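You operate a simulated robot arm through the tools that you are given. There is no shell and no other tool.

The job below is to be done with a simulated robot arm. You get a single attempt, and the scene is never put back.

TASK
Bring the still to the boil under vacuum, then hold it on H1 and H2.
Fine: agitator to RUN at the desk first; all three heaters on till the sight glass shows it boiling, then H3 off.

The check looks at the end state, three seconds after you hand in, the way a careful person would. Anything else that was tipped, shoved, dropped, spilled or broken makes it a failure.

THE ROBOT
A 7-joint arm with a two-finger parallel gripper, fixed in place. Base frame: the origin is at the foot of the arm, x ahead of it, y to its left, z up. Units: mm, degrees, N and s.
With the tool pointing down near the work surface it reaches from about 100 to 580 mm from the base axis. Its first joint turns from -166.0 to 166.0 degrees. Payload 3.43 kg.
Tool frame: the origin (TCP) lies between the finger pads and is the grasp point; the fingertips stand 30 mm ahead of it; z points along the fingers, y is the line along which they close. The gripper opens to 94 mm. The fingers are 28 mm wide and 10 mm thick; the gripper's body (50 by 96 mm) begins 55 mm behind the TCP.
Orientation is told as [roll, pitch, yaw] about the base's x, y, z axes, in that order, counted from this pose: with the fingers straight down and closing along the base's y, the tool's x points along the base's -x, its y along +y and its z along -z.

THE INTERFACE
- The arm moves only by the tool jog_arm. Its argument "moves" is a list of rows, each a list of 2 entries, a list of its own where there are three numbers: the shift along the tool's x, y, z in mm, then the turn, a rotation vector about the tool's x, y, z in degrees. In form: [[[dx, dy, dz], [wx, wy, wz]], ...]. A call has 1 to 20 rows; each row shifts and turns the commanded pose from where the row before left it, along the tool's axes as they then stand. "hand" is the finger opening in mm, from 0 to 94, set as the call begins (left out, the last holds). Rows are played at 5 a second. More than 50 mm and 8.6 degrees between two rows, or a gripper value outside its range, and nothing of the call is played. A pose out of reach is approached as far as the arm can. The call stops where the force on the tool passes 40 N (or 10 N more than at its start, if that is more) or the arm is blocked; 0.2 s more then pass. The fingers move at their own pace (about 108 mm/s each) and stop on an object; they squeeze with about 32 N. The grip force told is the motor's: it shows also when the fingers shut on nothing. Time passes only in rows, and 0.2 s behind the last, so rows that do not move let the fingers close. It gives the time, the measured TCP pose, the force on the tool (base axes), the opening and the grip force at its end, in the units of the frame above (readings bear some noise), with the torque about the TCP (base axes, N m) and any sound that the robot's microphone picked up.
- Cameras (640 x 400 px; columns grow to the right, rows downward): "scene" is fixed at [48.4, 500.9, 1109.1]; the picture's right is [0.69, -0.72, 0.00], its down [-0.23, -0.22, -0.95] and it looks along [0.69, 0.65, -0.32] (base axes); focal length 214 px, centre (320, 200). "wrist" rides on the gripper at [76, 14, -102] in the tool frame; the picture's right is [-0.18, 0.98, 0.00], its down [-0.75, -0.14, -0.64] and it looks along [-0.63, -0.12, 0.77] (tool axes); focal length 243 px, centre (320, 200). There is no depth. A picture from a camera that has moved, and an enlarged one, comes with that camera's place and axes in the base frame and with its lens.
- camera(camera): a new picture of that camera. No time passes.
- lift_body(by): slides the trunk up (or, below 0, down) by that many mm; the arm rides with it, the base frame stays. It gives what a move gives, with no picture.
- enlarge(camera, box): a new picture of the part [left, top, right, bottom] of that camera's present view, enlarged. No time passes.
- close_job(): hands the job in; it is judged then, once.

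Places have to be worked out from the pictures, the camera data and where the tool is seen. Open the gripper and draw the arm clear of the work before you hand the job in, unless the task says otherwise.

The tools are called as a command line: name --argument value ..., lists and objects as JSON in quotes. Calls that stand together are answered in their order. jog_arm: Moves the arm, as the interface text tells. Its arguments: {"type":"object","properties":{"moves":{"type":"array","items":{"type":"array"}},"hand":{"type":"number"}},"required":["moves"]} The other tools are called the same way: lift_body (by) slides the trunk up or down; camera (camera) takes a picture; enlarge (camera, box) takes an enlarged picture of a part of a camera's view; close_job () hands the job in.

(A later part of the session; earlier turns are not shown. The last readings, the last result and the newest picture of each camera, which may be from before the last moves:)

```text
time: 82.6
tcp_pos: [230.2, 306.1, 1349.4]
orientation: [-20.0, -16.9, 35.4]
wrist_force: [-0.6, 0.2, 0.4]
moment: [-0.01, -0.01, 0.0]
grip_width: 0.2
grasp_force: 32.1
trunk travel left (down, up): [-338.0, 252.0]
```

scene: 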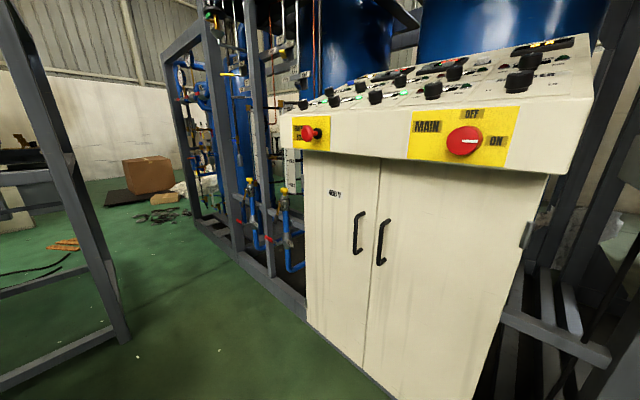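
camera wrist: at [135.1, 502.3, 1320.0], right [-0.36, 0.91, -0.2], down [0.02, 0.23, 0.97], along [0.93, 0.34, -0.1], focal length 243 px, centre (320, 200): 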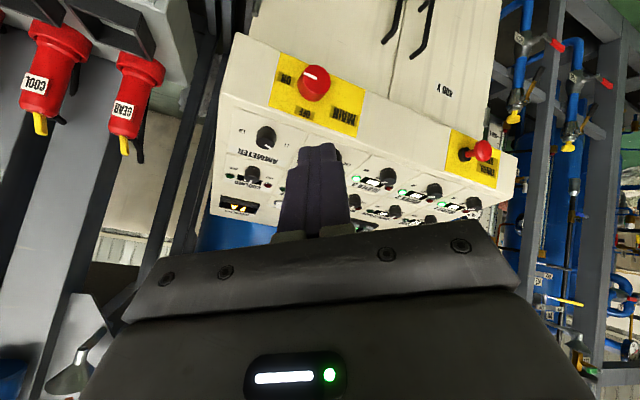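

Unwinding works here. I finish rotating to straight down, shift over to y≈80, and lower the trunk fully for the heater box.

jog_arm --moves '[[[0, 0, 0], [-2.33, 3.7, 5.3]], [[0, 0, 0], [-2.33, 3.7, 5.3]], [[0, 0, 0], [-2.33, 3.7, 5.3]], [[0, 0, 0], [-2.33, 3.7, 5.3]], [[0, 0, 0], [-2.33, 3.7, 5.3]], [[0, 0, 0], [-2.33, 3.7, 5.3]], [[-11.7, -37.7, 0], [0, 0, 0]], [[-11.7, -37.7, 0], [0, 0, 0]], [[-11.7, -37.7, 0], [0, 0, 0]], [[-11.7, -37.7, 0], [0, 0, 0]], [[-11.7, -37.7, 0], [0, 0, 0]], [[-11.7, -37.7, 0], [0, 0, 0]]]'

lift_body --by -338

camera --camera "wrist"

```text
time: 85.2
tcp_pos: [301.7, 79.1, 1347.7]
orientation: [0.0, 0.0, 0.0]
wrist_force: [-0.5, -0.5, -0.3]
moment: [-0.01, -0.02, 0.02]
grip_width: 0.2
grasp_force: 32.5
trunk travel left (down, up): [-338.0, 252.0]
```

```text
time: 88.5
tcp_pos: [301.0, 80.3, 1009.6]
orientation: [0.2, 0.0, 0.1]
wrist_force: [0.6, -0.6, -1.3]
moment: [-0.03, -0.03, -0.03]
grip_width: 0.1
grasp_force: 32.1
trunk travel left (down, up): [0.0, 590.0]
```

```text
taken
camera wrist: at [224.9, 94.8, 1113.3], right [0.18, 0.98, 0.0], down [0.75, -0.14, 0.64], along [0.63, -0.12, -0.77], focal length 243 px, centre (320, 200)
```

wrist: 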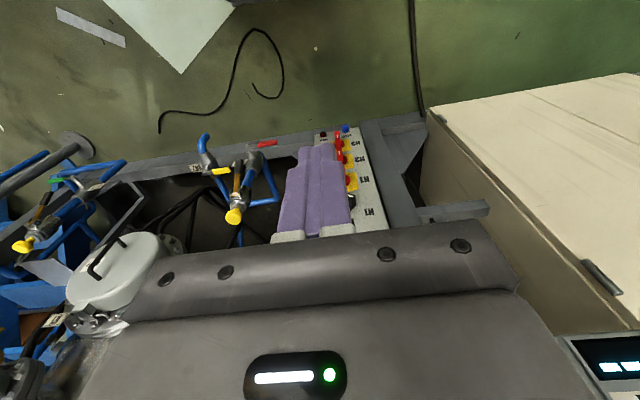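

Now at the low trunk position. I move down and forward in front of the H box and tilt to 40° for a close, accurate look at the handles.

jog_arm --moves '[[[0, 0, 42], [0, 0, 0]], [[-10, 6, 42], [0, 0, 0]], [[-20, 6, 42], [0, 0, 0]], [[-25, 6, 42], [0, 0, 0]], [[-25, 6, 42], [0, 0, 0]], [[0, 0, 0], [0, -8, 0]], [[0, 0, 0], [0, -8, 0]], [[0, 0, 0], [0, -8, 0]], [[0, 0, 0], [0, -8, 0]], [[0, 0, 0], [0, -8, 0]]]'

camera --camera "wrist"

```text
time: 90.7
tcp_pos: [406.2, 116.1, 795.1]
orientation: [0.0, -40.1, 0.1]
wrist_force: [1.1, -0.4, 0.6]
moment: [0.0, 0.02, 0.02]
grip_width: 0.2
grasp_force: 32.1
out of reach, approached as far as the arm can: row 9, 10
trunk travel left (down, up): [0.0, 590.0]
```

```text
taken
camera wrist: at [283.4, 131.2, 825.8], right [0.14, 0.98, 0.12], down [0.16, -0.14, 0.98], along [0.98, -0.12, -0.18], focal length 243 px, centre (320, 200)
```

wrist: 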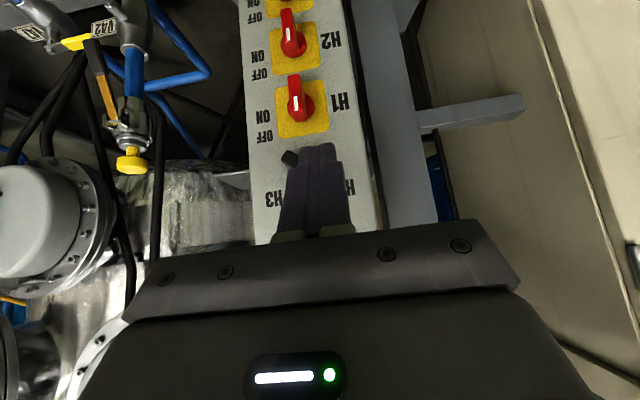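

enlarge --camera "wrist" --box '[240, 0, 370, 150]'

enlarge --camera "wrist" --box '[250, 60, 350, 145]'

```text
2.67 times, centred on (305, 75) of wrist
camera zoom: at [283.4, 131.2, 825.8], right [0.14, 0.98, 0.12], down [0.16, -0.14, 0.98], along [0.98, -0.12, -0.18], focal length 647 px, centre (360, 533)
```

zoom: 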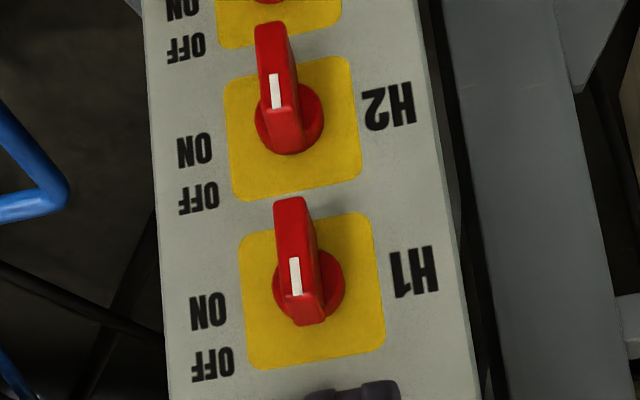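

```text
4.71 times, centred on (300, 102) of wrist
camera zoom: at [283.4, 131.2, 825.8], right [0.14, 0.98, 0.12], down [0.16, -0.14, 0.98], along [0.98, -0.12, -0.18], focal length 1142 px, centre (414, 659)
```

zoom: 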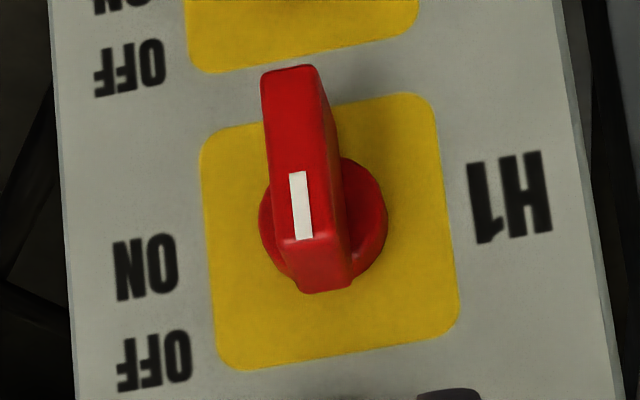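

H1's handle: axis at (y≈89, z≈658), bar 45 mm long, ~12 mm wide, outer face at x≈524. I bring the closed fingertips in beside its upper-left end (left = +y), with 10 mm side clearance.

jog_arm --moves '[[[-7, 0, 35], [0, 0, 0]], [[-7, 0, 35], [0, 0, 0]], [[-7, 0, 35], [0, 0, 0]], [[-5, 0, 25], [0, 0, 0]], [[0, 0, 0], [0, 0, 0]]]'

camera --camera "wrist"

enlarge --camera "wrist" --box '[220, 40, 420, 240]'

```text
time: 91.9
tcp_pos: [511.2, 114.4, 716.3]
orientation: [0.2, -40.0, 0.0]
wrist_force: [0.8, 0.4, -0.2]
moment: [0.01, 0.0, 0.0]
grip_width: 0.0
grasp_force: 31.7
trunk travel left (down, up): [0.0, 590.0]
```

```text
taken
camera wrist: at [388.0, 130.2, 746.3], right [0.14, 0.98, 0.12], down [0.16, -0.14, 0.98], along [0.98, -0.12, -0.18], focal length 243 px, centre (320, 200)
```

wrist: 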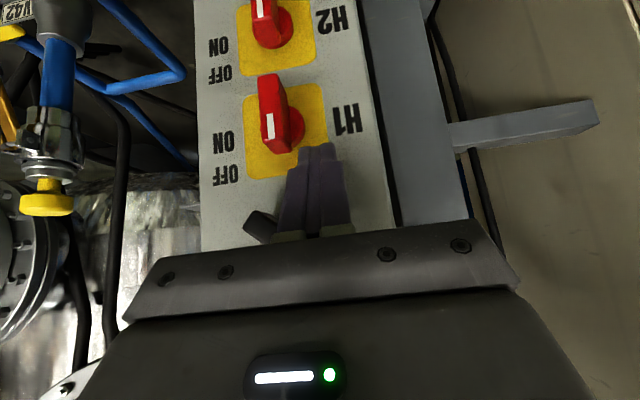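

```text
2.00 times, centred on (320, 140) of wrist
camera zoom: at [388.0, 130.2, 746.3], right [0.14, 0.98, 0.12], down [0.16, -0.14, 0.98], along [0.98, -0.12, -0.18], focal length 485 px, centre (320, 320)
```

zoom: 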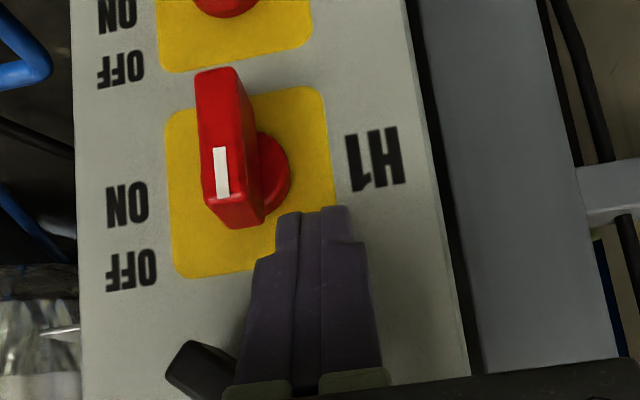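

Well placed just above and left of the handle's top end. I move the last bit in, then push the top end to the right (−y).

jog_arm --moves '[[[0.8, -2.5, 6.7], [0, 0, 0]], [[0.8, -2.5, 6.7], [0, 0, 0]], [[0, -5, 0], [0, 0, 0]], [[0, -4, 0], [0, 0, 0]], [[0, 0, 0], [0, 0, 0]]]'

enlarge --camera "wrist" --box '[220, 40, 420, 240]'

```text
time: 93.1
tcp_pos: [519.9, 102.1, 703.0]
orientation: [0.1, -40.2, 0.1]
wrist_force: [1.2, 5.5, 5.7]
moment: [0.11, -0.13, 0.05]
grip_width: 0.0
grasp_force: 32.3
trunk travel left (down, up): [0.0, 590.0]
```

```text
2.00 times, centred on (320, 140) of wrist
camera zoom: at [395.1, 117.7, 733.1], right [0.14, 0.98, 0.12], down [0.16, -0.14, 0.98], along [0.98, -0.11, -0.18], focal length 485 px, centre (320, 320)
```

zoom: 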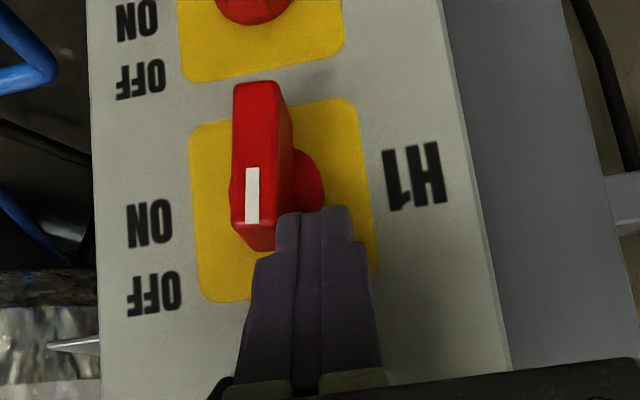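

Contact is made and the handle begins to turn. I continue pushing to −y and then curve downward.

jog_arm --moves '[[[0, -4, 0], [0, 0, 0]], [[0, -4, 0], [0, 0, 0]], [[0, -4, 0], [0, 0, 0]], [[0.64, -4, 0.77], [0, 0, 0]], [[0, 0, 0], [0, 0, 0]]]'

enlarge --camera "wrist" --box '[220, 40, 420, 240]'

```text
time: 94.3
tcp_pos: [518.9, 84.2, 701.1]
orientation: [0.1, -40.0, 0.0]
wrist_force: [-0.6, 0.4, -0.2]
moment: [0.01, 0.0, 0.03]
grip_width: 0.1
grasp_force: 31.9
trunk travel left (down, up): [0.0, 590.0]
```

```text
2.00 times, centred on (320, 140) of wrist
camera zoom: at [394.3, 100.3, 731.2], right [0.14, 0.98, 0.12], down [0.16, -0.14, 0.98], along [0.98, -0.12, -0.18], focal length 485 px, centre (320, 320)
```

zoom: 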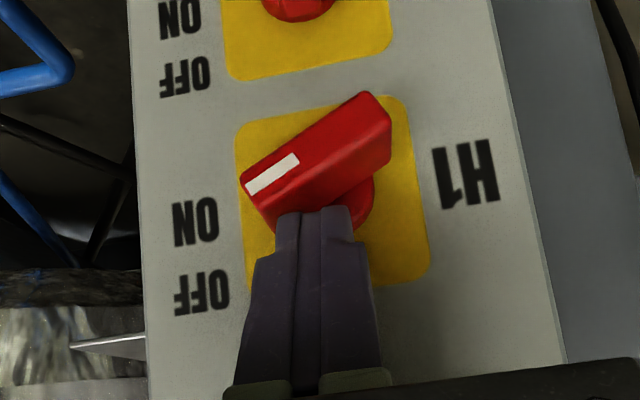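

Turned ~60°. I press down on the right half to bring it fully round, watching the force for the stop.

jog_arm --moves '[[[0, -4, 0], [0, 0, 0]], [[1.93, -1, 2.3], [0, 0, 0]], [[1.93, 0, 2.3], [0, 0, 0]], [[0, 0, 0], [0, 0, 0]]]'

enlarge --camera "wrist" --box '[220, 40, 420, 240]'

```text
time: 95.3
tcp_pos: [518.6, 80.7, 696.3]
orientation: [0.1, -40.1, 0.0]
wrist_force: [0.2, -1.5, 3.1]
moment: [-0.05, 0.01, 0.02]
grip_width: 0.1
grasp_force: 32.1
trunk travel left (down, up): [0.0, 590.0]
```

```text
2.00 times, centred on (320, 140) of wrist
camera zoom: at [394.6, 96.8, 725.5], right [0.14, 0.98, 0.12], down [0.16, -0.14, 0.98], along [0.98, -0.12, -0.18], focal length 485 px, centre (320, 320)
```

zoom: 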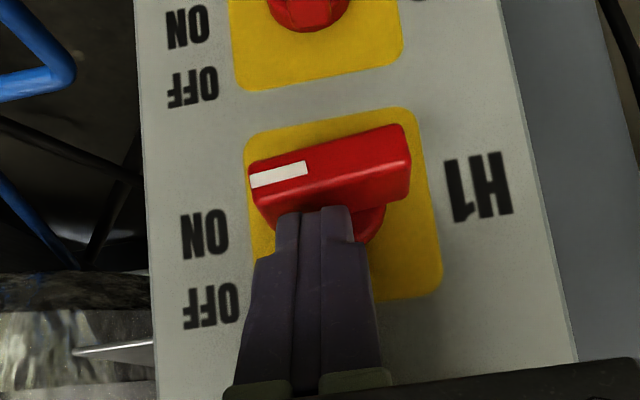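

jog_arm --moves '[[[-0.64, -4, -0.77], [0, 0, 0]], [[0, -4, 0], [0, 0, 0]], [[1.93, 0, 2.3], [0, 0, 0]], [[1.3, 0, 1.5], [0, 0, 0]], [[0, 0, 0], [0, 0, 0]]]'

enlarge --camera "wrist" --box '[220, 40, 420, 240]'

```text
time: 96.5
tcp_pos: [517.5, 72.6, 695.4]
orientation: [0.1, -40.3, -0.1]
wrist_force: [-1.7, -8.3, 31.8]
moment: [-0.3, -0.26, 0.01]
grip_width: 0.1
grasp_force: 31.9
trunk travel left (down, up): [0.0, 590.0]
```

```text
2.00 times, centred on (320, 140) of wrist
camera zoom: at [394.8, 88.0, 723.7], right [0.14, 0.98, 0.12], down [0.16, -0.14, 0.98], along [0.98, -0.12, -0.17], focal length 485 px, centre (320, 320)
```

zoom: 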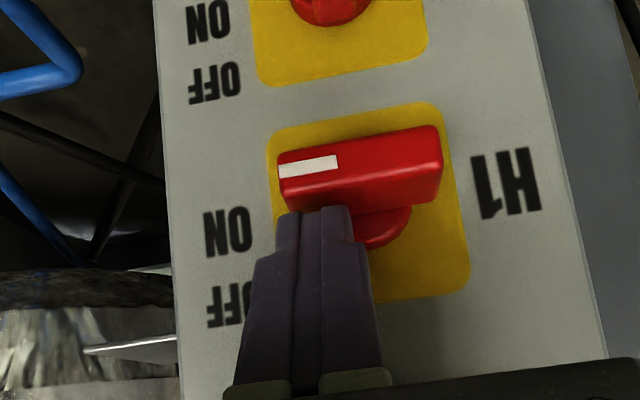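

H1 is hard at its stop, pointing at ON (90°). I lift off, back out, and go down 89 mm to H2's pre-position.

jog_arm --moves '[[[-3.8, 0, -4.6], [0, 0, 0]], [[0, 0, -25], [0, 0, 0]], [[0, 0, -25], [0, 0, 0]], [[19, 14, 22.7], [0, 0, 0]], [[19, 14, 22.7], [0, 0, 0]], [[19, 14, 22.7], [0, 0, 0]], [[0, 0, 0], [0, 0, 0]]]'

camera --camera "wrist"

enlarge --camera "wrist" --box '[220, 40, 420, 240]'

```text
time: 98.1
tcp_pos: [488.0, 116.0, 646.8]
orientation: [0.0, -40.1, 0.0]
wrist_force: [1.0, 0.6, 0.4]
moment: [0.02, 0.0, 0.01]
grip_width: 0.0
grasp_force: 32.2
trunk travel left (down, up): [0.0, 590.0]
```

```text
taken
camera wrist: at [364.8, 131.5, 677.6], right [0.14, 0.98, 0.12], down [0.16, -0.14, 0.98], along [0.98, -0.12, -0.18], focal length 243 px, centre (320, 200)
```

wrist: 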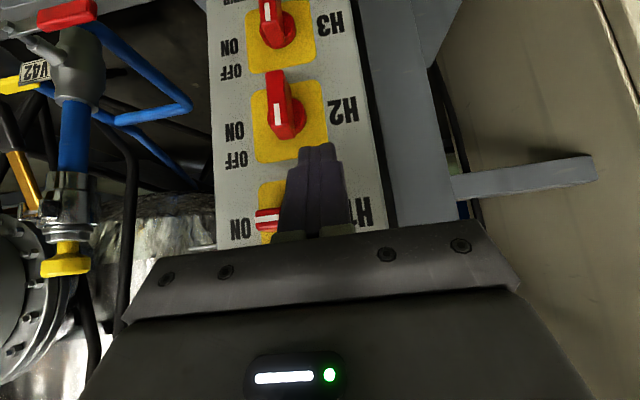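

```text
2.00 times, centred on (320, 140) of wrist
camera zoom: at [364.8, 131.5, 677.6], right [0.14, 0.98, 0.12], down [0.16, -0.14, 0.98], along [0.98, -0.12, -0.18], focal length 485 px, centre (320, 320)
```

zoom: 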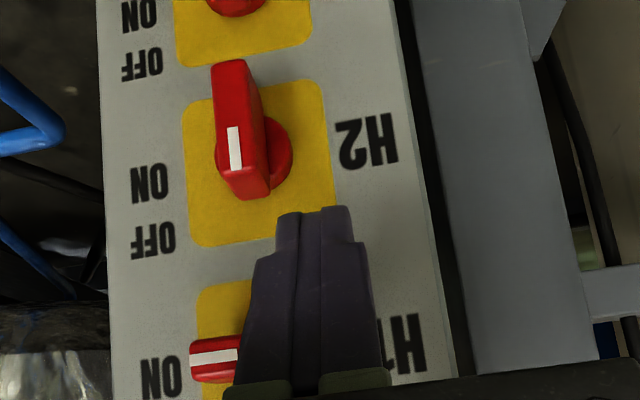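

H2's axis confirmed at (≈90, 568). I go in beside its top end and repeat the same push sequence.

jog_arm --moves '[[[-1, -2, 15], [0, 0, 0]], [[-1, -2, 15], [0, 0, 0]], [[-1, -2, 14.5], [0, 0, 0]], [[0, -4, 0], [0, 0, 0]], [[0, -4, 0], [0, 0, 0]], [[0, -4, 0], [0, 0, 0]], [[0, -4, 0], [0, 0, 0]], [[0, -4, 0], [0, 0, 0]], [[0.64, -4, 0.77], [0, 0, 0]], [[0, -3, 0], [0, 0, 0]], [[1.93, -1, 2.3], [0, 0, 0]], [[1.93, 0, 2.3], [0, 0, 0]], [[0, 0, 0], [0, 0, 0]]]'

enlarge --camera "wrist" --box '[220, 40, 420, 240]'

```text
time: 100.9
tcp_pos: [518.4, 82.5, 608.1]
orientation: [0.2, -40.1, 0.0]
wrist_force: [-0.6, -1.7, 3.5]
moment: [-0.11, -0.07, -0.03]
grip_width: 0.0
grasp_force: 31.7
trunk travel left (down, up): [0.0, 590.0]
```

```text
2.00 times, centred on (320, 140) of wrist
camera zoom: at [393.7, 97.5, 637.9], right [0.14, 0.98, 0.12], down [0.16, -0.14, 0.98], along [0.98, -0.12, -0.18], focal length 485 px, centre (320, 320)
```

zoom: 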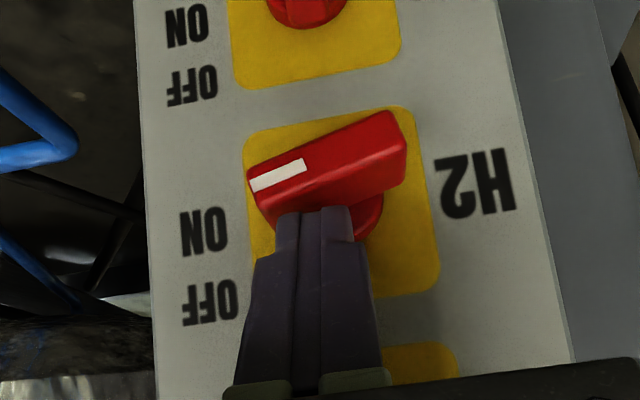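

Works the same way (about 80°). I shift a little right and press down to the stop.

jog_arm --moves '[[[-0.64, -4, -0.77], [0, 0, 0]], [[0, -5, 0], [0, 0, 0]], [[1.93, 0, 2.3], [0, 0, 0]], [[1.93, 0, 2.3], [0, 0, 0]], [[0.6, 0, 0.8], [0, 0, 0]], [[0, 0, 0], [0, 0, 0]]]'

enlarge --camera "wrist" --box '[220, 40, 420, 240]'

```text
time: 102.4
tcp_pos: [518.0, 72.6, 603.7]
orientation: [0.3, -40.6, -0.2]
wrist_force: [-9.9, -0.6, 23.0]
moment: [-0.07, 0.13, -0.05]
grip_width: 0.0
grasp_force: 31.9
trunk travel left (down, up): [0.0, 590.0]
stopped in row 6: the force on the tool passed its limit at 41 N (the readings are from after the stop); the commanded pose is now the measured one
```

```text
2.00 times, centred on (320, 140) of wrist
camera zoom: at [394.7, 87.6, 633.4], right [0.14, 0.98, 0.12], down [0.15, -0.14, 0.98], along [0.98, -0.12, -0.17], focal length 485 px, centre (320, 320)
```

zoom: 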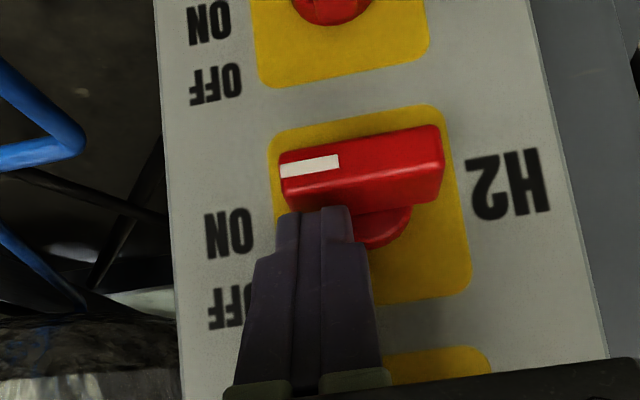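

H2 is on. Same retreat and descent to H3.

jog_arm --moves '[[[-3.8, 0, -4.6], [0, 0, 0]], [[0, 0, -25], [0, 0, 0]], [[0, 0, -25], [0, 0, 0]], [[19, 14, 22.7], [0, 0, 0]], [[19, 14, 22.7], [0, 0, 0]], [[19, 14, 22.7], [0, 0, 0]], [[0, 0, 0], [0, 0, 0]]]'

camera --camera "wrist"

enlarge --camera "wrist" --box '[220, 40, 420, 240]'

```text
time: 104.0
tcp_pos: [487.9, 113.6, 556.9]
orientation: [0.2, -40.3, 0.0]
wrist_force: [-0.4, -0.5, -0.5]
moment: [-0.04, 0.04, -0.03]
grip_width: 0.0
grasp_force: 32.1
trunk travel left (down, up): [0.0, 590.0]
```

```text
taken
camera wrist: at [364.7, 129.5, 586.3], right [0.14, 0.98, 0.12], down [0.16, -0.14, 0.98], along [0.98, -0.12, -0.18], focal length 243 px, centre (320, 200)
```

wrist: 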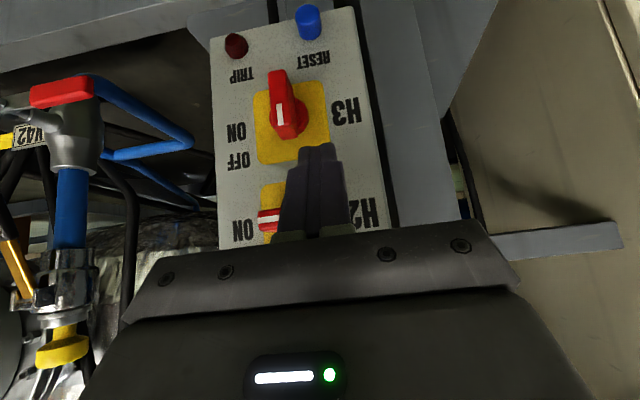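

```text
2.00 times, centred on (320, 140) of wrist
camera zoom: at [364.7, 129.5, 586.3], right [0.14, 0.98, 0.12], down [0.16, -0.14, 0.98], along [0.98, -0.12, -0.18], focal length 485 px, centre (320, 320)
```

zoom: 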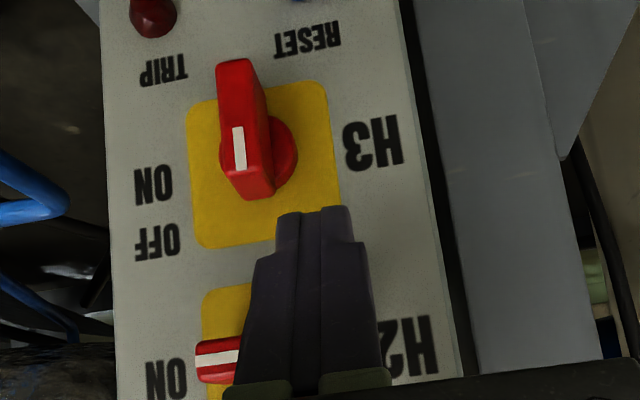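

Same relative position as for H2, so I run the same pushes on H3.

jog_arm --moves '[[[-1, -1, 15], [0, 0, 0]], [[-1, -1, 15], [0, 0, 0]], [[-1, -2, 14.5], [0, 0, 0]], [[0, -4, 0], [0, 0, 0]], [[0, -4, 0], [0, 0, 0]], [[0, -4, 0], [0, 0, 0]], [[0, -4, 0], [0, 0, 0]], [[0, -4, 0], [0, 0, 0]], [[0.64, -4, 0.77], [0, 0, 0]], [[0, -3, 0], [0, 0, 0]], [[1.93, -1, 2.3], [0, 0, 0]], [[1.93, 0, 2.3], [0, 0, 0]], [[0, 0, 0], [0, 0, 0]]]'

enlarge --camera "wrist" --box '[220, 40, 420, 240]'

```text
time: 106.8
tcp_pos: [518.1, 82.1, 518.2]
orientation: [0.3, -40.3, -0.1]
wrist_force: [-0.8, -1.3, 3.9]
moment: [-0.09, -0.01, -0.05]
grip_width: 0.0
grasp_force: 31.9
trunk travel left (down, up): [0.0, 590.0]
```

```text
2.00 times, centred on (320, 140) of wrist
camera zoom: at [394.1, 97.3, 548.4], right [0.14, 0.98, 0.12], down [0.16, -0.14, 0.98], along [0.98, -0.12, -0.18], focal length 485 px, centre (320, 320)
```

zoom: 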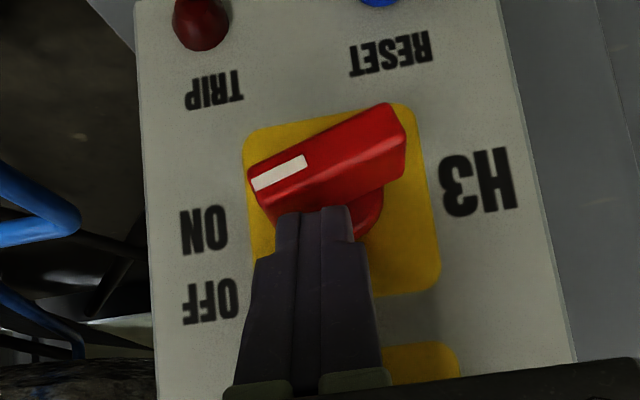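

jog_arm --moves '[[[-0.64, -4, -0.77], [0, 0, 0]], [[0, -5, 0], [0, 0, 0]], [[1.93, 0, 2.3], [0, 0, 0]], [[1.93, 0, 2.3], [0, 0, 0]], [[0.4, 0, 0.5], [0, 0, 0]], [[0, 0, 0], [0, 0, 0]]]'

enlarge --camera "wrist" --box '[220, 40, 420, 240]'

```text
time: 108.2
tcp_pos: [518.0, 72.1, 513.9]
orientation: [0.3, -40.4, 0.0]
wrist_force: [-4.9, -3.0, 11.0]
moment: [-0.06, 0.04, -0.03]
grip_width: 0.1
grasp_force: 32.2
trunk travel left (down, up): [0.0, 590.0]
```

```text
2.00 times, centred on (320, 140) of wrist
camera zoom: at [393.9, 88.5, 543.9], right [0.14, 0.98, 0.12], down [0.16, -0.14, 0.98], along [0.98, -0.12, -0.18], focal length 485 px, centre (320, 320)
```

zoom: 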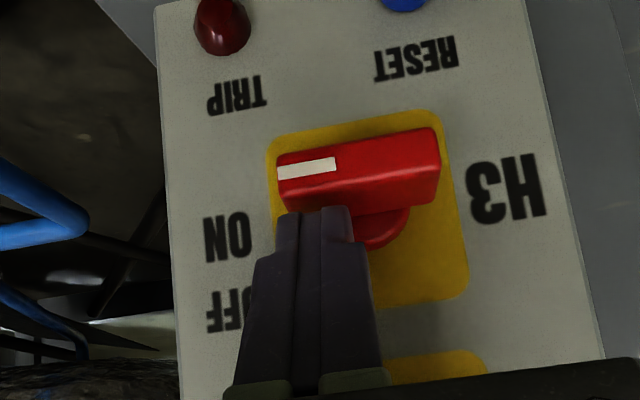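

All three are on and no trip lamp is lit. I back out and rise to read the box's temperature and current display.

jog_arm --moves '[[[-3.8, 0, -4.6], [0, 0, 0]], [[0, 0, -30], [0, 0, 0]], [[0, 0, -30], [0, 0, 0]], [[-16.5, 0, -38.3], [0, 0, 0]], [[-16.5, 0, -38.3], [0, 0, 0]], [[-16.5, 0, -38.3], [0, 0, 0]], [[-16.5, 0, -38.3], [0, 0, 0]], [[-16.5, -5, -38.3], [0, 0, 0]], [[-16.5, -5, -38.3], [0, 0, 0]], [[-16.5, -5, -38.3], [0, 0, 0]], [[-16.5, -5, -38.3], [0, 0, 0]]]'

camera --camera "wrist"

```text
time: 110.6
tcp_pos: [424.0, 58.8, 886.2]
orientation: [0.1, -40.1, 0.0]
wrist_force: [-0.4, -0.8, 0.1]
moment: [0.02, -0.01, 0.01]
grip_width: 0.1
grasp_force: 32.0
out of reach, approached as far as the arm can: row 9, 10, 11
trunk travel left (down, up): [0.0, 590.0]
```

```text
taken
camera wrist: at [300.9, 74.2, 916.1], right [0.14, 0.98, 0.12], down [0.16, -0.14, 0.98], along [0.98, -0.12, -0.18], focal length 243 px, centre (320, 200)
```

wrist: 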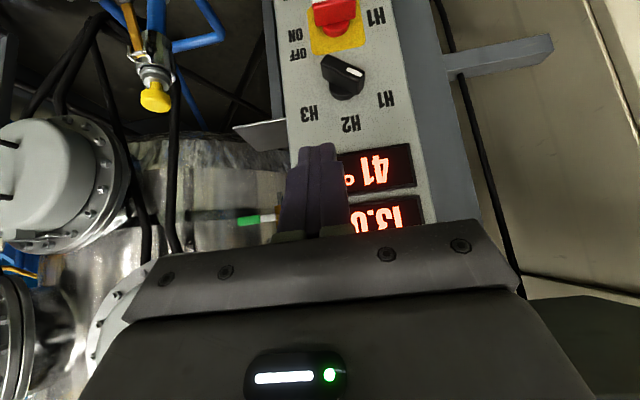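

Now 41 °C and 13 A: it's heating. I retreat, rise with the tool down (clear of the socket box), and turn to look at the sight glass.

jog_arm --moves '[[[30, 0, -26], [0, 8, 0]], [[30, 0, -26], [0, 8, 0]], [[30, 0, -20], [0, 8, 0]], [[0, 0, 0], [0, 8, 0]], [[0, 0, 0], [0, 8, 0]], [[0, 0, -45], [0, 0, 0]], [[0, 0, -45], [0, 0, 0]], [[0, 0, -45], [0, 0, 0]], [[0, 0, -45], [0, 0, 0]], [[0, 0, -45], [0, 0, 0]], [[0, 0, -45], [0, 0, 0]], [[0, 0, -45], [0, 0, 0]]]'

jog_arm --moves '[[[0, 0, 0], [0, 0, 8]], [[0, 0, 0], [0, 0, 8]], [[0, 0, 0], [0, 0, 8]], [[0, 0, 0], [0, 0, 8]], [[0, 0, 0], [0, -8, 0]], [[0, 0, 0], [0, -8, 0]], [[0, 0, 0], [0, -8, 0]], [[0, 0, 0], [0, -8, 0]], [[0, 0, 0], [0, -8, 0]], [[0, 0, 0], [0, -8, 0]], [[0, 0, 0], [0, -8, 0]], [[0, 0, 0], [0, -8, 0]], [[0, 0, 0], [0, -8, 0]]]'

camera --camera "wrist"

```text
time: 113.2
tcp_pos: [331.3, 65.6, 1212.4]
orientation: [0.1, -0.2, 0.0]
wrist_force: [-0.1, 0.3, 0.4]
moment: [0.03, -0.02, 0.02]
grip_width: 0.0
grasp_force: 32.1
out of reach, approached as far as the arm can: row 1, 2
trunk travel left (down, up): [0.0, 590.0]
```

```text
time: 116.0
tcp_pos: [331.8, 67.7, 1212.3]
orientation: [1.1, -72.4, -32.9]
wrist_force: [0.2, 0.3, -0.6]
moment: [-0.03, 0.04, -0.02]
grip_width: 0.1
grasp_force: 32.2
trunk travel left (down, up): [0.0, 590.0]
```

```text
taken
camera wrist: at [237.4, 143.6, 1171.8], right [0.57, 0.8, 0.18], down [-0.4, 0.08, 0.91], along [0.72, -0.59, 0.37], focal length 243 px, centre (320, 200)
```

wrist: 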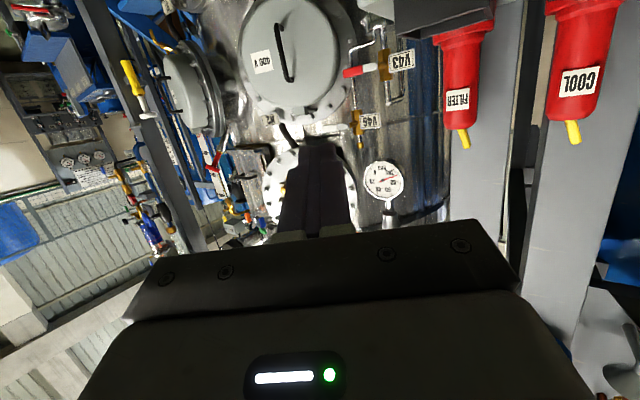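

I raise the trunk to bring the still's top and sight glass into view.

lift_body --by 300

camera --camera "wrist"

enlarge --camera "wrist" --box '[180, 60, 400, 240]'

```text
time: 119.0
tcp_pos: [333.3, 66.1, 1512.1]
orientation: [0.9, -72.2, -32.8]
wrist_force: [-0.1, 0.4, 0.3]
moment: [-0.01, 0.0, 0.02]
grip_width: 0.1
grasp_force: 32.2
trunk travel left (down, up): [-300.0, 290.0]
```

```text
taken
camera wrist: at [237.3, 143.7, 1471.8], right [0.57, 0.8, 0.18], down [-0.4, 0.08, 0.91], along [0.72, -0.59, 0.37], focal length 243 px, centre (320, 200)
```

wrist: 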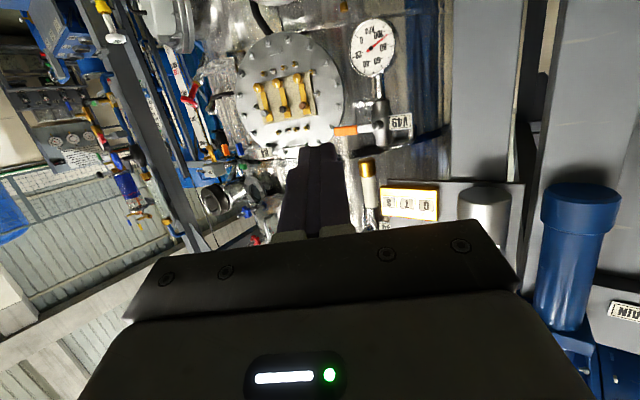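

```text
2.22 times, centred on (290, 150) of wrist
camera zoom: at [237.3, 143.7, 1471.8], right [0.57, 0.8, 0.18], down [-0.4, 0.08, 0.91], along [0.72, -0.59, 0.37], focal length 539 px, centre (387, 311)
```

zoom: 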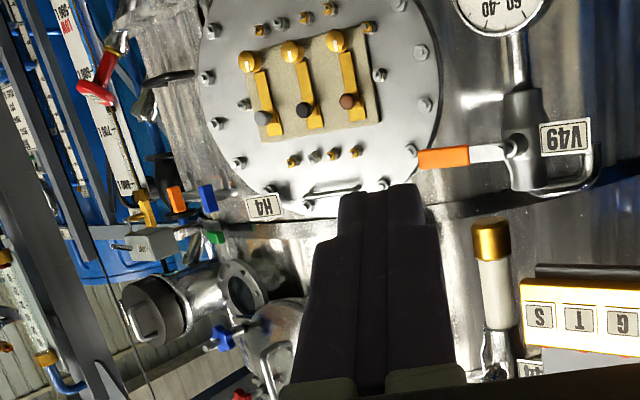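

enlarge --camera "wrist" --box '[225, 165, 285, 210]'

enlarge --camera "wrist" --box '[350, 170, 450, 240]'

```text
8.89 times, centred on (255, 188) of wrist
camera zoom: at [237.3, 143.7, 1471.8], right [0.57, 0.8, 0.18], down [-0.4, 0.08, 0.91], along [0.72, -0.59, 0.37], focal length 2157 px, centre (898, 311)
```

zoom: 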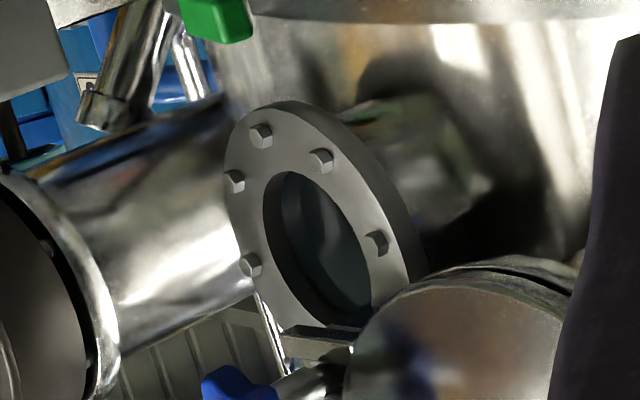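

```text
5.71 times, centred on (400, 205) of wrist
camera zoom: at [237.3, 143.7, 1471.8], right [0.57, 0.8, 0.18], down [-0.4, 0.08, 0.91], along [0.72, -0.59, 0.37], focal length 1386 px, centre (-137, 171)
```

zoom: 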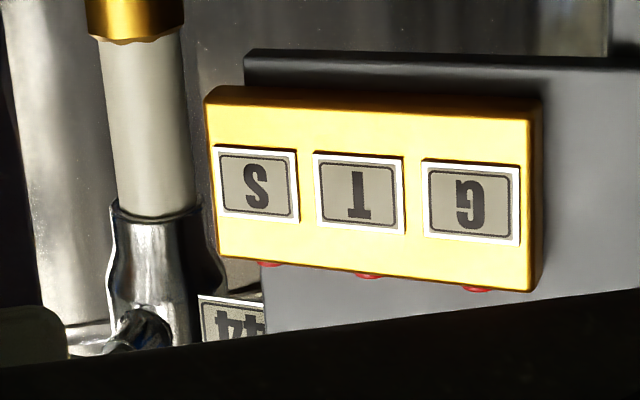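

The sight glass is the dark round window in the tilted flange; nothing seen boiling yet. I let time pass in small steps and watch it.

jog_arm --moves '[[[0, 0, 0], [0, 0, 0]], [[0, 0, 0], [0, 0, 0]], [[0, 0, 0], [0, 0, 0]], [[0, 0, 0], [0, 0, 0]], [[0, 0, 0], [0, 0, 0]], [[0, 0, 0], [0, 0, 0]], [[0, 0, 0], [0, 0, 0]], [[0, 0, 0], [0, 0, 0]], [[0, 0, 0], [0, 0, 0]], [[0, 0, 0], [0, 0, 0]]]'

enlarge --camera "wrist" --box '[225, 165, 285, 210]'

camera --camera "wrist"

enlarge --camera "scene" --box '[350, 20, 600, 170]'

```text
time: 121.2
tcp_pos: [331.9, 66.0, 1511.9]
orientation: [0.9, -72.2, -32.8]
wrist_force: [0.3, 0.0, -0.4]
moment: [0.0, -0.01, 0.0]
grip_width: 0.0
grasp_force: 31.9
trunk travel left (down, up): [-300.0, 290.0]
```

```text
8.89 times, centred on (255, 188) of wrist
camera zoom: at [237.3, 143.7, 1471.9], right [0.57, 0.8, 0.18], down [-0.4, 0.08, 0.91], along [0.72, -0.59, 0.37], focal length 2157 px, centre (898, 311)
```

zoom: 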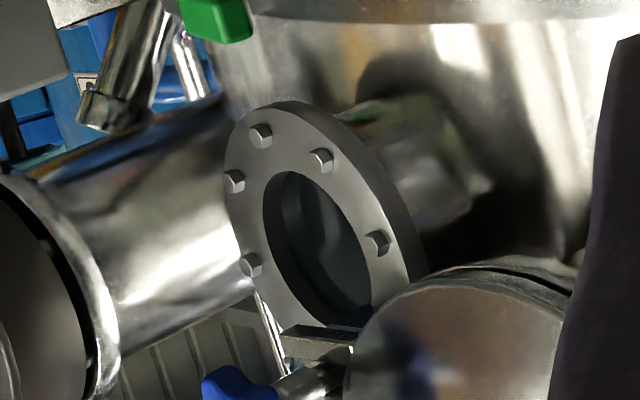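

```text
taken
camera wrist: at [237.3, 143.7, 1471.9], right [0.57, 0.8, 0.18], down [-0.4, 0.08, 0.91], along [0.72, -0.59, 0.37], focal length 243 px, centre (320, 200)
```

wrist: 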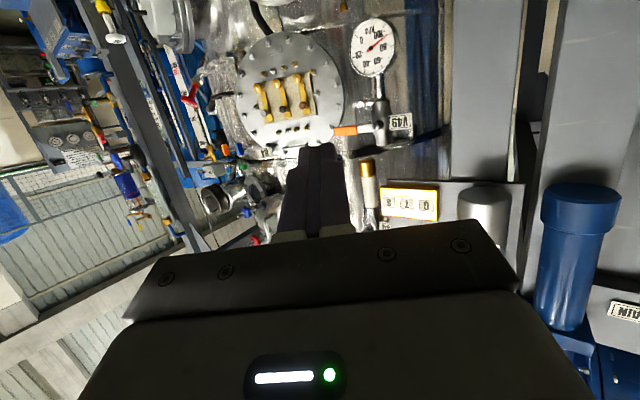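

```text
2.56 times, centred on (475, 95) of scene
camera zoom: at [48.4, 500.9, 1109.1], right [0.69, -0.72, 0.0], down [-0.23, -0.22, -0.95], along [0.69, 0.65, -0.32], focal length 549 px, centre (-77, 469)
```

zoom: 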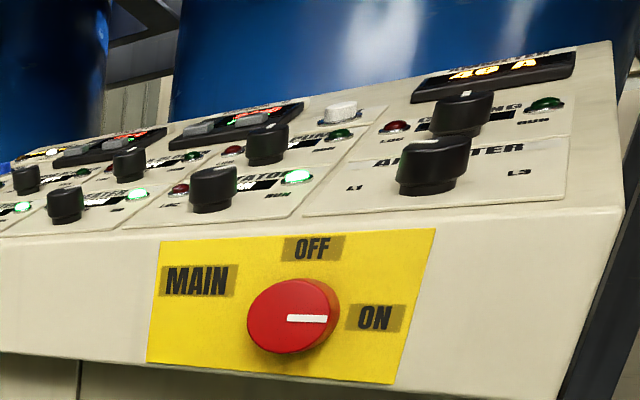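

enlarge --camera "scene" --box '[375, 55, 475, 95]'

enlarge --camera "wrist" --box '[100, 20, 240, 110]'

jog_arm --moves '[[[0, 0, 0], [0, 0, 0]], [[0, 0, 0], [0, 0, 0]], [[0, 0, 0], [0, 0, 0]], [[0, 0, 0], [0, 0, 0]], [[0, 0, 0], [0, 0, 0]], [[0, 0, 0], [0, 0, 0]], [[0, 0, 0], [0, 0, 0]], [[0, 0, 0], [0, 0, 0]], [[0, 0, 0], [0, 0, 0]], [[0, 0, 0], [0, 0, 0]]]'

enlarge --camera "wrist" --box '[225, 165, 285, 210]'

enlarge --camera "scene" --box '[375, 55, 475, 95]'

```text
6.40 times, centred on (425, 75) of scene
camera zoom: at [48.4, 500.9, 1109.1], right [0.69, -0.72, 0.0], down [-0.23, -0.22, -0.95], along [0.69, 0.65, -0.32], focal length 1373 px, centre (-352, 1000)
```

zoom: 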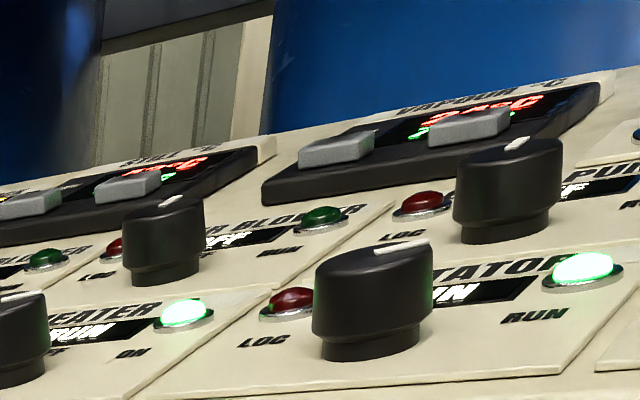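

```text
4.44 times, centred on (170, 65) of wrist
camera zoom: at [237.3, 143.7, 1471.9], right [0.57, 0.8, 0.18], down [-0.4, 0.08, 0.91], along [0.72, -0.59, 0.37], focal length 1078 px, centre (987, 800)
```

zoom: 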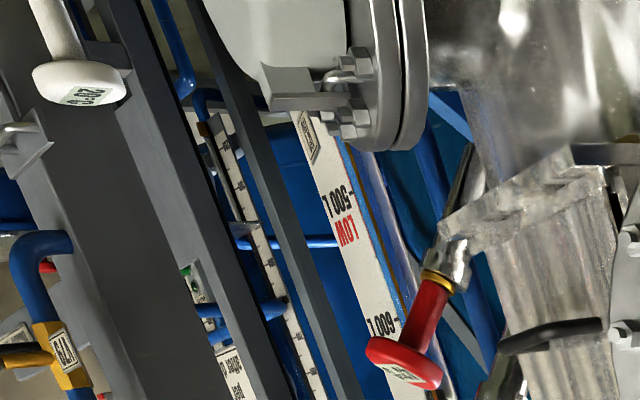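

```text
time: 123.4
tcp_pos: [332.5, 67.2, 1513.3]
orientation: [0.8, -72.2, -32.7]
wrist_force: [0.7, 0.5, 0.1]
moment: [0.06, -0.02, -0.01]
grip_width: 0.2
grasp_force: 31.9
trunk travel left (down, up): [-300.0, 290.0]
```

```text
8.89 times, centred on (255, 188) of wrist
camera zoom: at [237.3, 143.7, 1471.9], right [0.57, 0.8, 0.18], down [-0.4, 0.08, 0.91], along [0.72, -0.59, 0.37], focal length 2157 px, centre (898, 311)
```

zoom: 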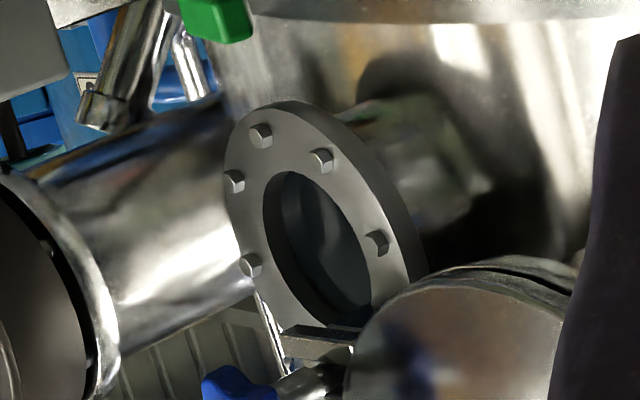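

```text
6.40 times, centred on (425, 75) of scene
camera zoom: at [48.4, 500.9, 1109.1], right [0.69, -0.72, 0.0], down [-0.23, -0.22, -0.95], along [0.69, 0.65, -0.32], focal length 1373 px, centre (-352, 1000)
```

zoom: 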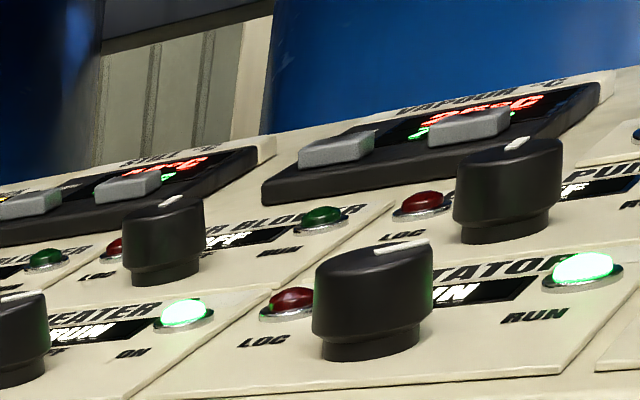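

I can't see the adjacent disc well because of the fingers. I rotate the view slightly so that the sight-glass area moves out from behind the gripper.

jog_arm --moves '[[[0, 0, 0], [-6, -6, 0]], [[0, 0, 0], [-6, -6, 0]]]'

camera --camera "wrist"

```text
time: 124.0
tcp_pos: [330.4, 64.5, 1512.2]
orientation: [27.1, -84.0, -47.1]
wrist_force: [0.3, -0.9, 0.0]
moment: [0.02, 0.0, 0.03]
grip_width: 0.0
grasp_force: 32.1
trunk travel left (down, up): [-300.0, 290.0]
```

```text
taken
camera wrist: at [234.6, 120.0, 1447.8], right [0.35, 0.91, 0.23], down [-0.6, 0.03, 0.8], along [0.72, -0.42, 0.55], focal length 243 px, centre (320, 200)
```

wrist: 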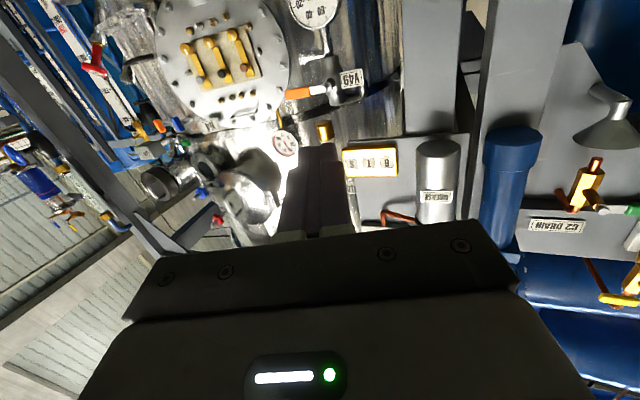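

enlarge --camera "wrist" --box '[130, 110, 310, 240]'

enlarge --camera "wrist" --box '[260, 120, 320, 165]'

enlarge --camera "wrist" --box '[190, 140, 250, 185]'

enlarge --camera "wrist" --box '[0, 0, 200, 250]'

```text
3.08 times, centred on (220, 175) of wrist
camera zoom: at [234.6, 120.0, 1447.8], right [0.35, 0.91, 0.23], down [-0.6, 0.03, 0.8], along [0.72, -0.42, 0.55], focal length 746 px, centre (628, 277)
```

zoom: 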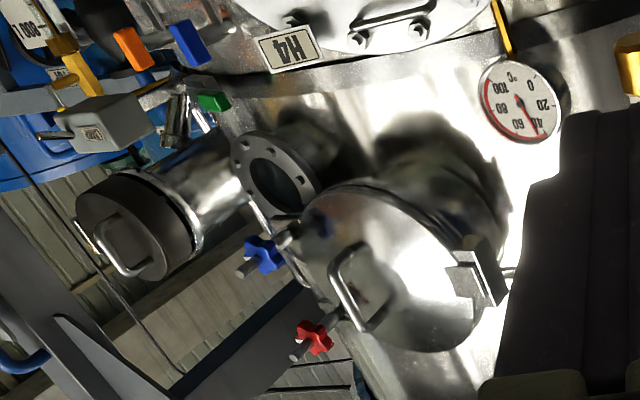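

```text
8.89 times, centred on (290, 142) of wrist
camera zoom: at [234.6, 120.0, 1447.8], right [0.35, 0.91, 0.23], down [-0.6, 0.03, 0.8], along [0.72, -0.42, 0.55], focal length 2157 px, centre (587, 711)
```

zoom: 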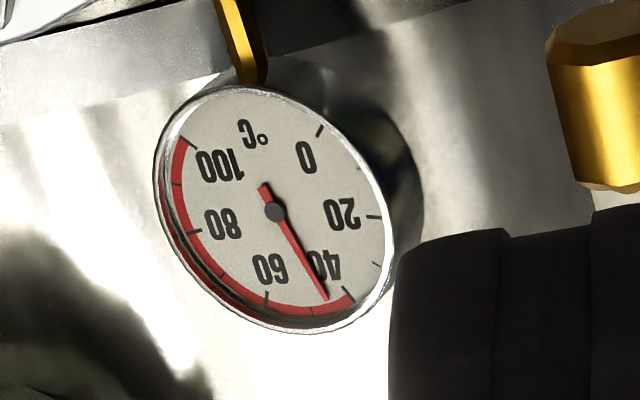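

```text
8.89 times, centred on (220, 162) of wrist
camera zoom: at [234.6, 120.0, 1447.8], right [0.35, 0.91, 0.23], down [-0.6, 0.03, 0.8], along [0.72, -0.42, 0.55], focal length 2157 px, centre (1209, 533)
```

zoom: 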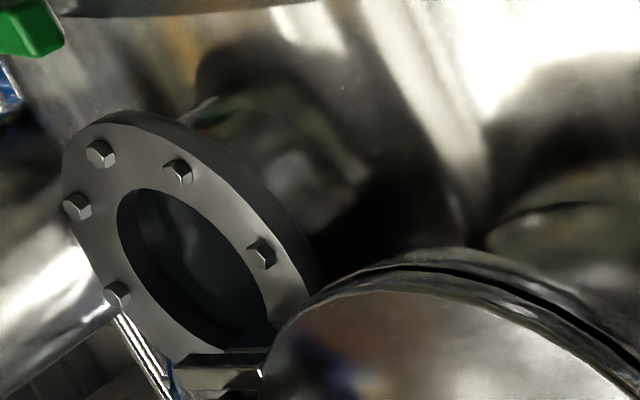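

```text
1.60 times, centred on (100, 125) of wrist
camera zoom: at [234.6, 120.0, 1447.8], right [0.35, 0.91, 0.23], down [-0.6, 0.03, 0.8], along [0.72, -0.42, 0.55], focal length 388 px, centre (672, 320)
```

zoom: 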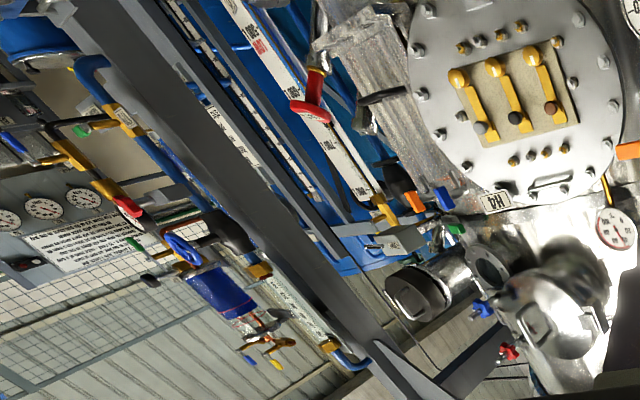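

A dial thermometer on the still is visible here too, reading about 45 °C. I keep waiting in 2-second steps and watch the glass and the dial.

jog_arm --moves '[[[0, 0, 0], [0, 0, 0]], [[0, 0, 0], [0, 0, 0]], [[0, 0, 0], [0, 0, 0]], [[0, 0, 0], [0, 0, 0]], [[0, 0, 0], [0, 0, 0]], [[0, 0, 0], [0, 0, 0]], [[0, 0, 0], [0, 0, 0]], [[0, 0, 0], [0, 0, 0]], [[0, 0, 0], [0, 0, 0]], [[0, 0, 0], [0, 0, 0]]]'

enlarge --camera "wrist" --box '[260, 120, 320, 165]'

enlarge --camera "wrist" --box '[190, 140, 250, 185]'

```text
time: 126.2
tcp_pos: [331.0, 66.9, 1512.6]
orientation: [26.5, -83.8, -46.6]
wrist_force: [-0.7, -0.5, 0.2]
moment: [-0.01, -0.02, -0.01]
grip_width: 0.0
grasp_force: 32.1
trunk travel left (down, up): [-300.0, 290.0]
```

```text
8.89 times, centred on (290, 142) of wrist
camera zoom: at [235.3, 121.7, 1447.7], right [0.35, 0.91, 0.23], down [-0.59, 0.03, 0.8], along [0.72, -0.42, 0.55], focal length 2157 px, centre (587, 711)
```

zoom: 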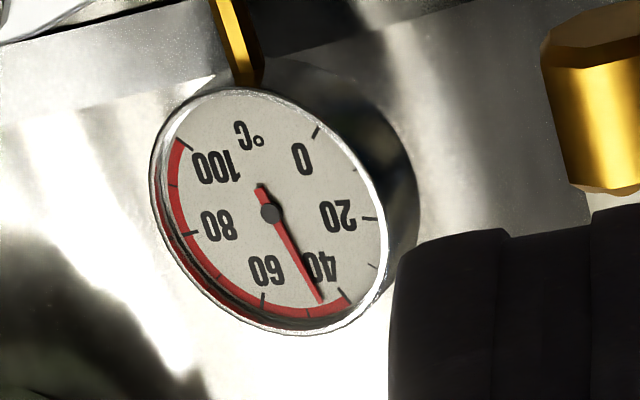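

```text
8.89 times, centred on (220, 162) of wrist
camera zoom: at [235.3, 121.7, 1447.7], right [0.35, 0.91, 0.23], down [-0.59, 0.03, 0.8], along [0.72, -0.42, 0.55], focal length 2157 px, centre (1209, 533)
```

zoom: 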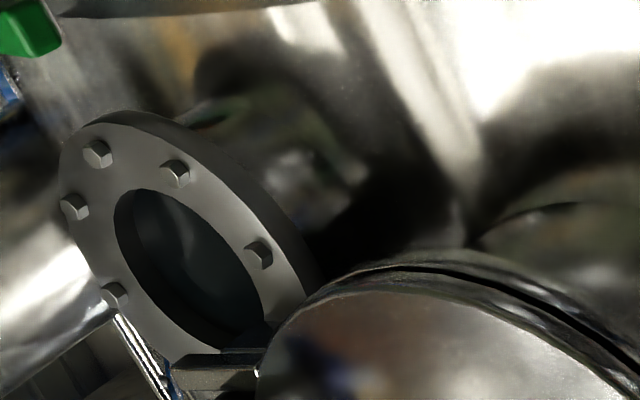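

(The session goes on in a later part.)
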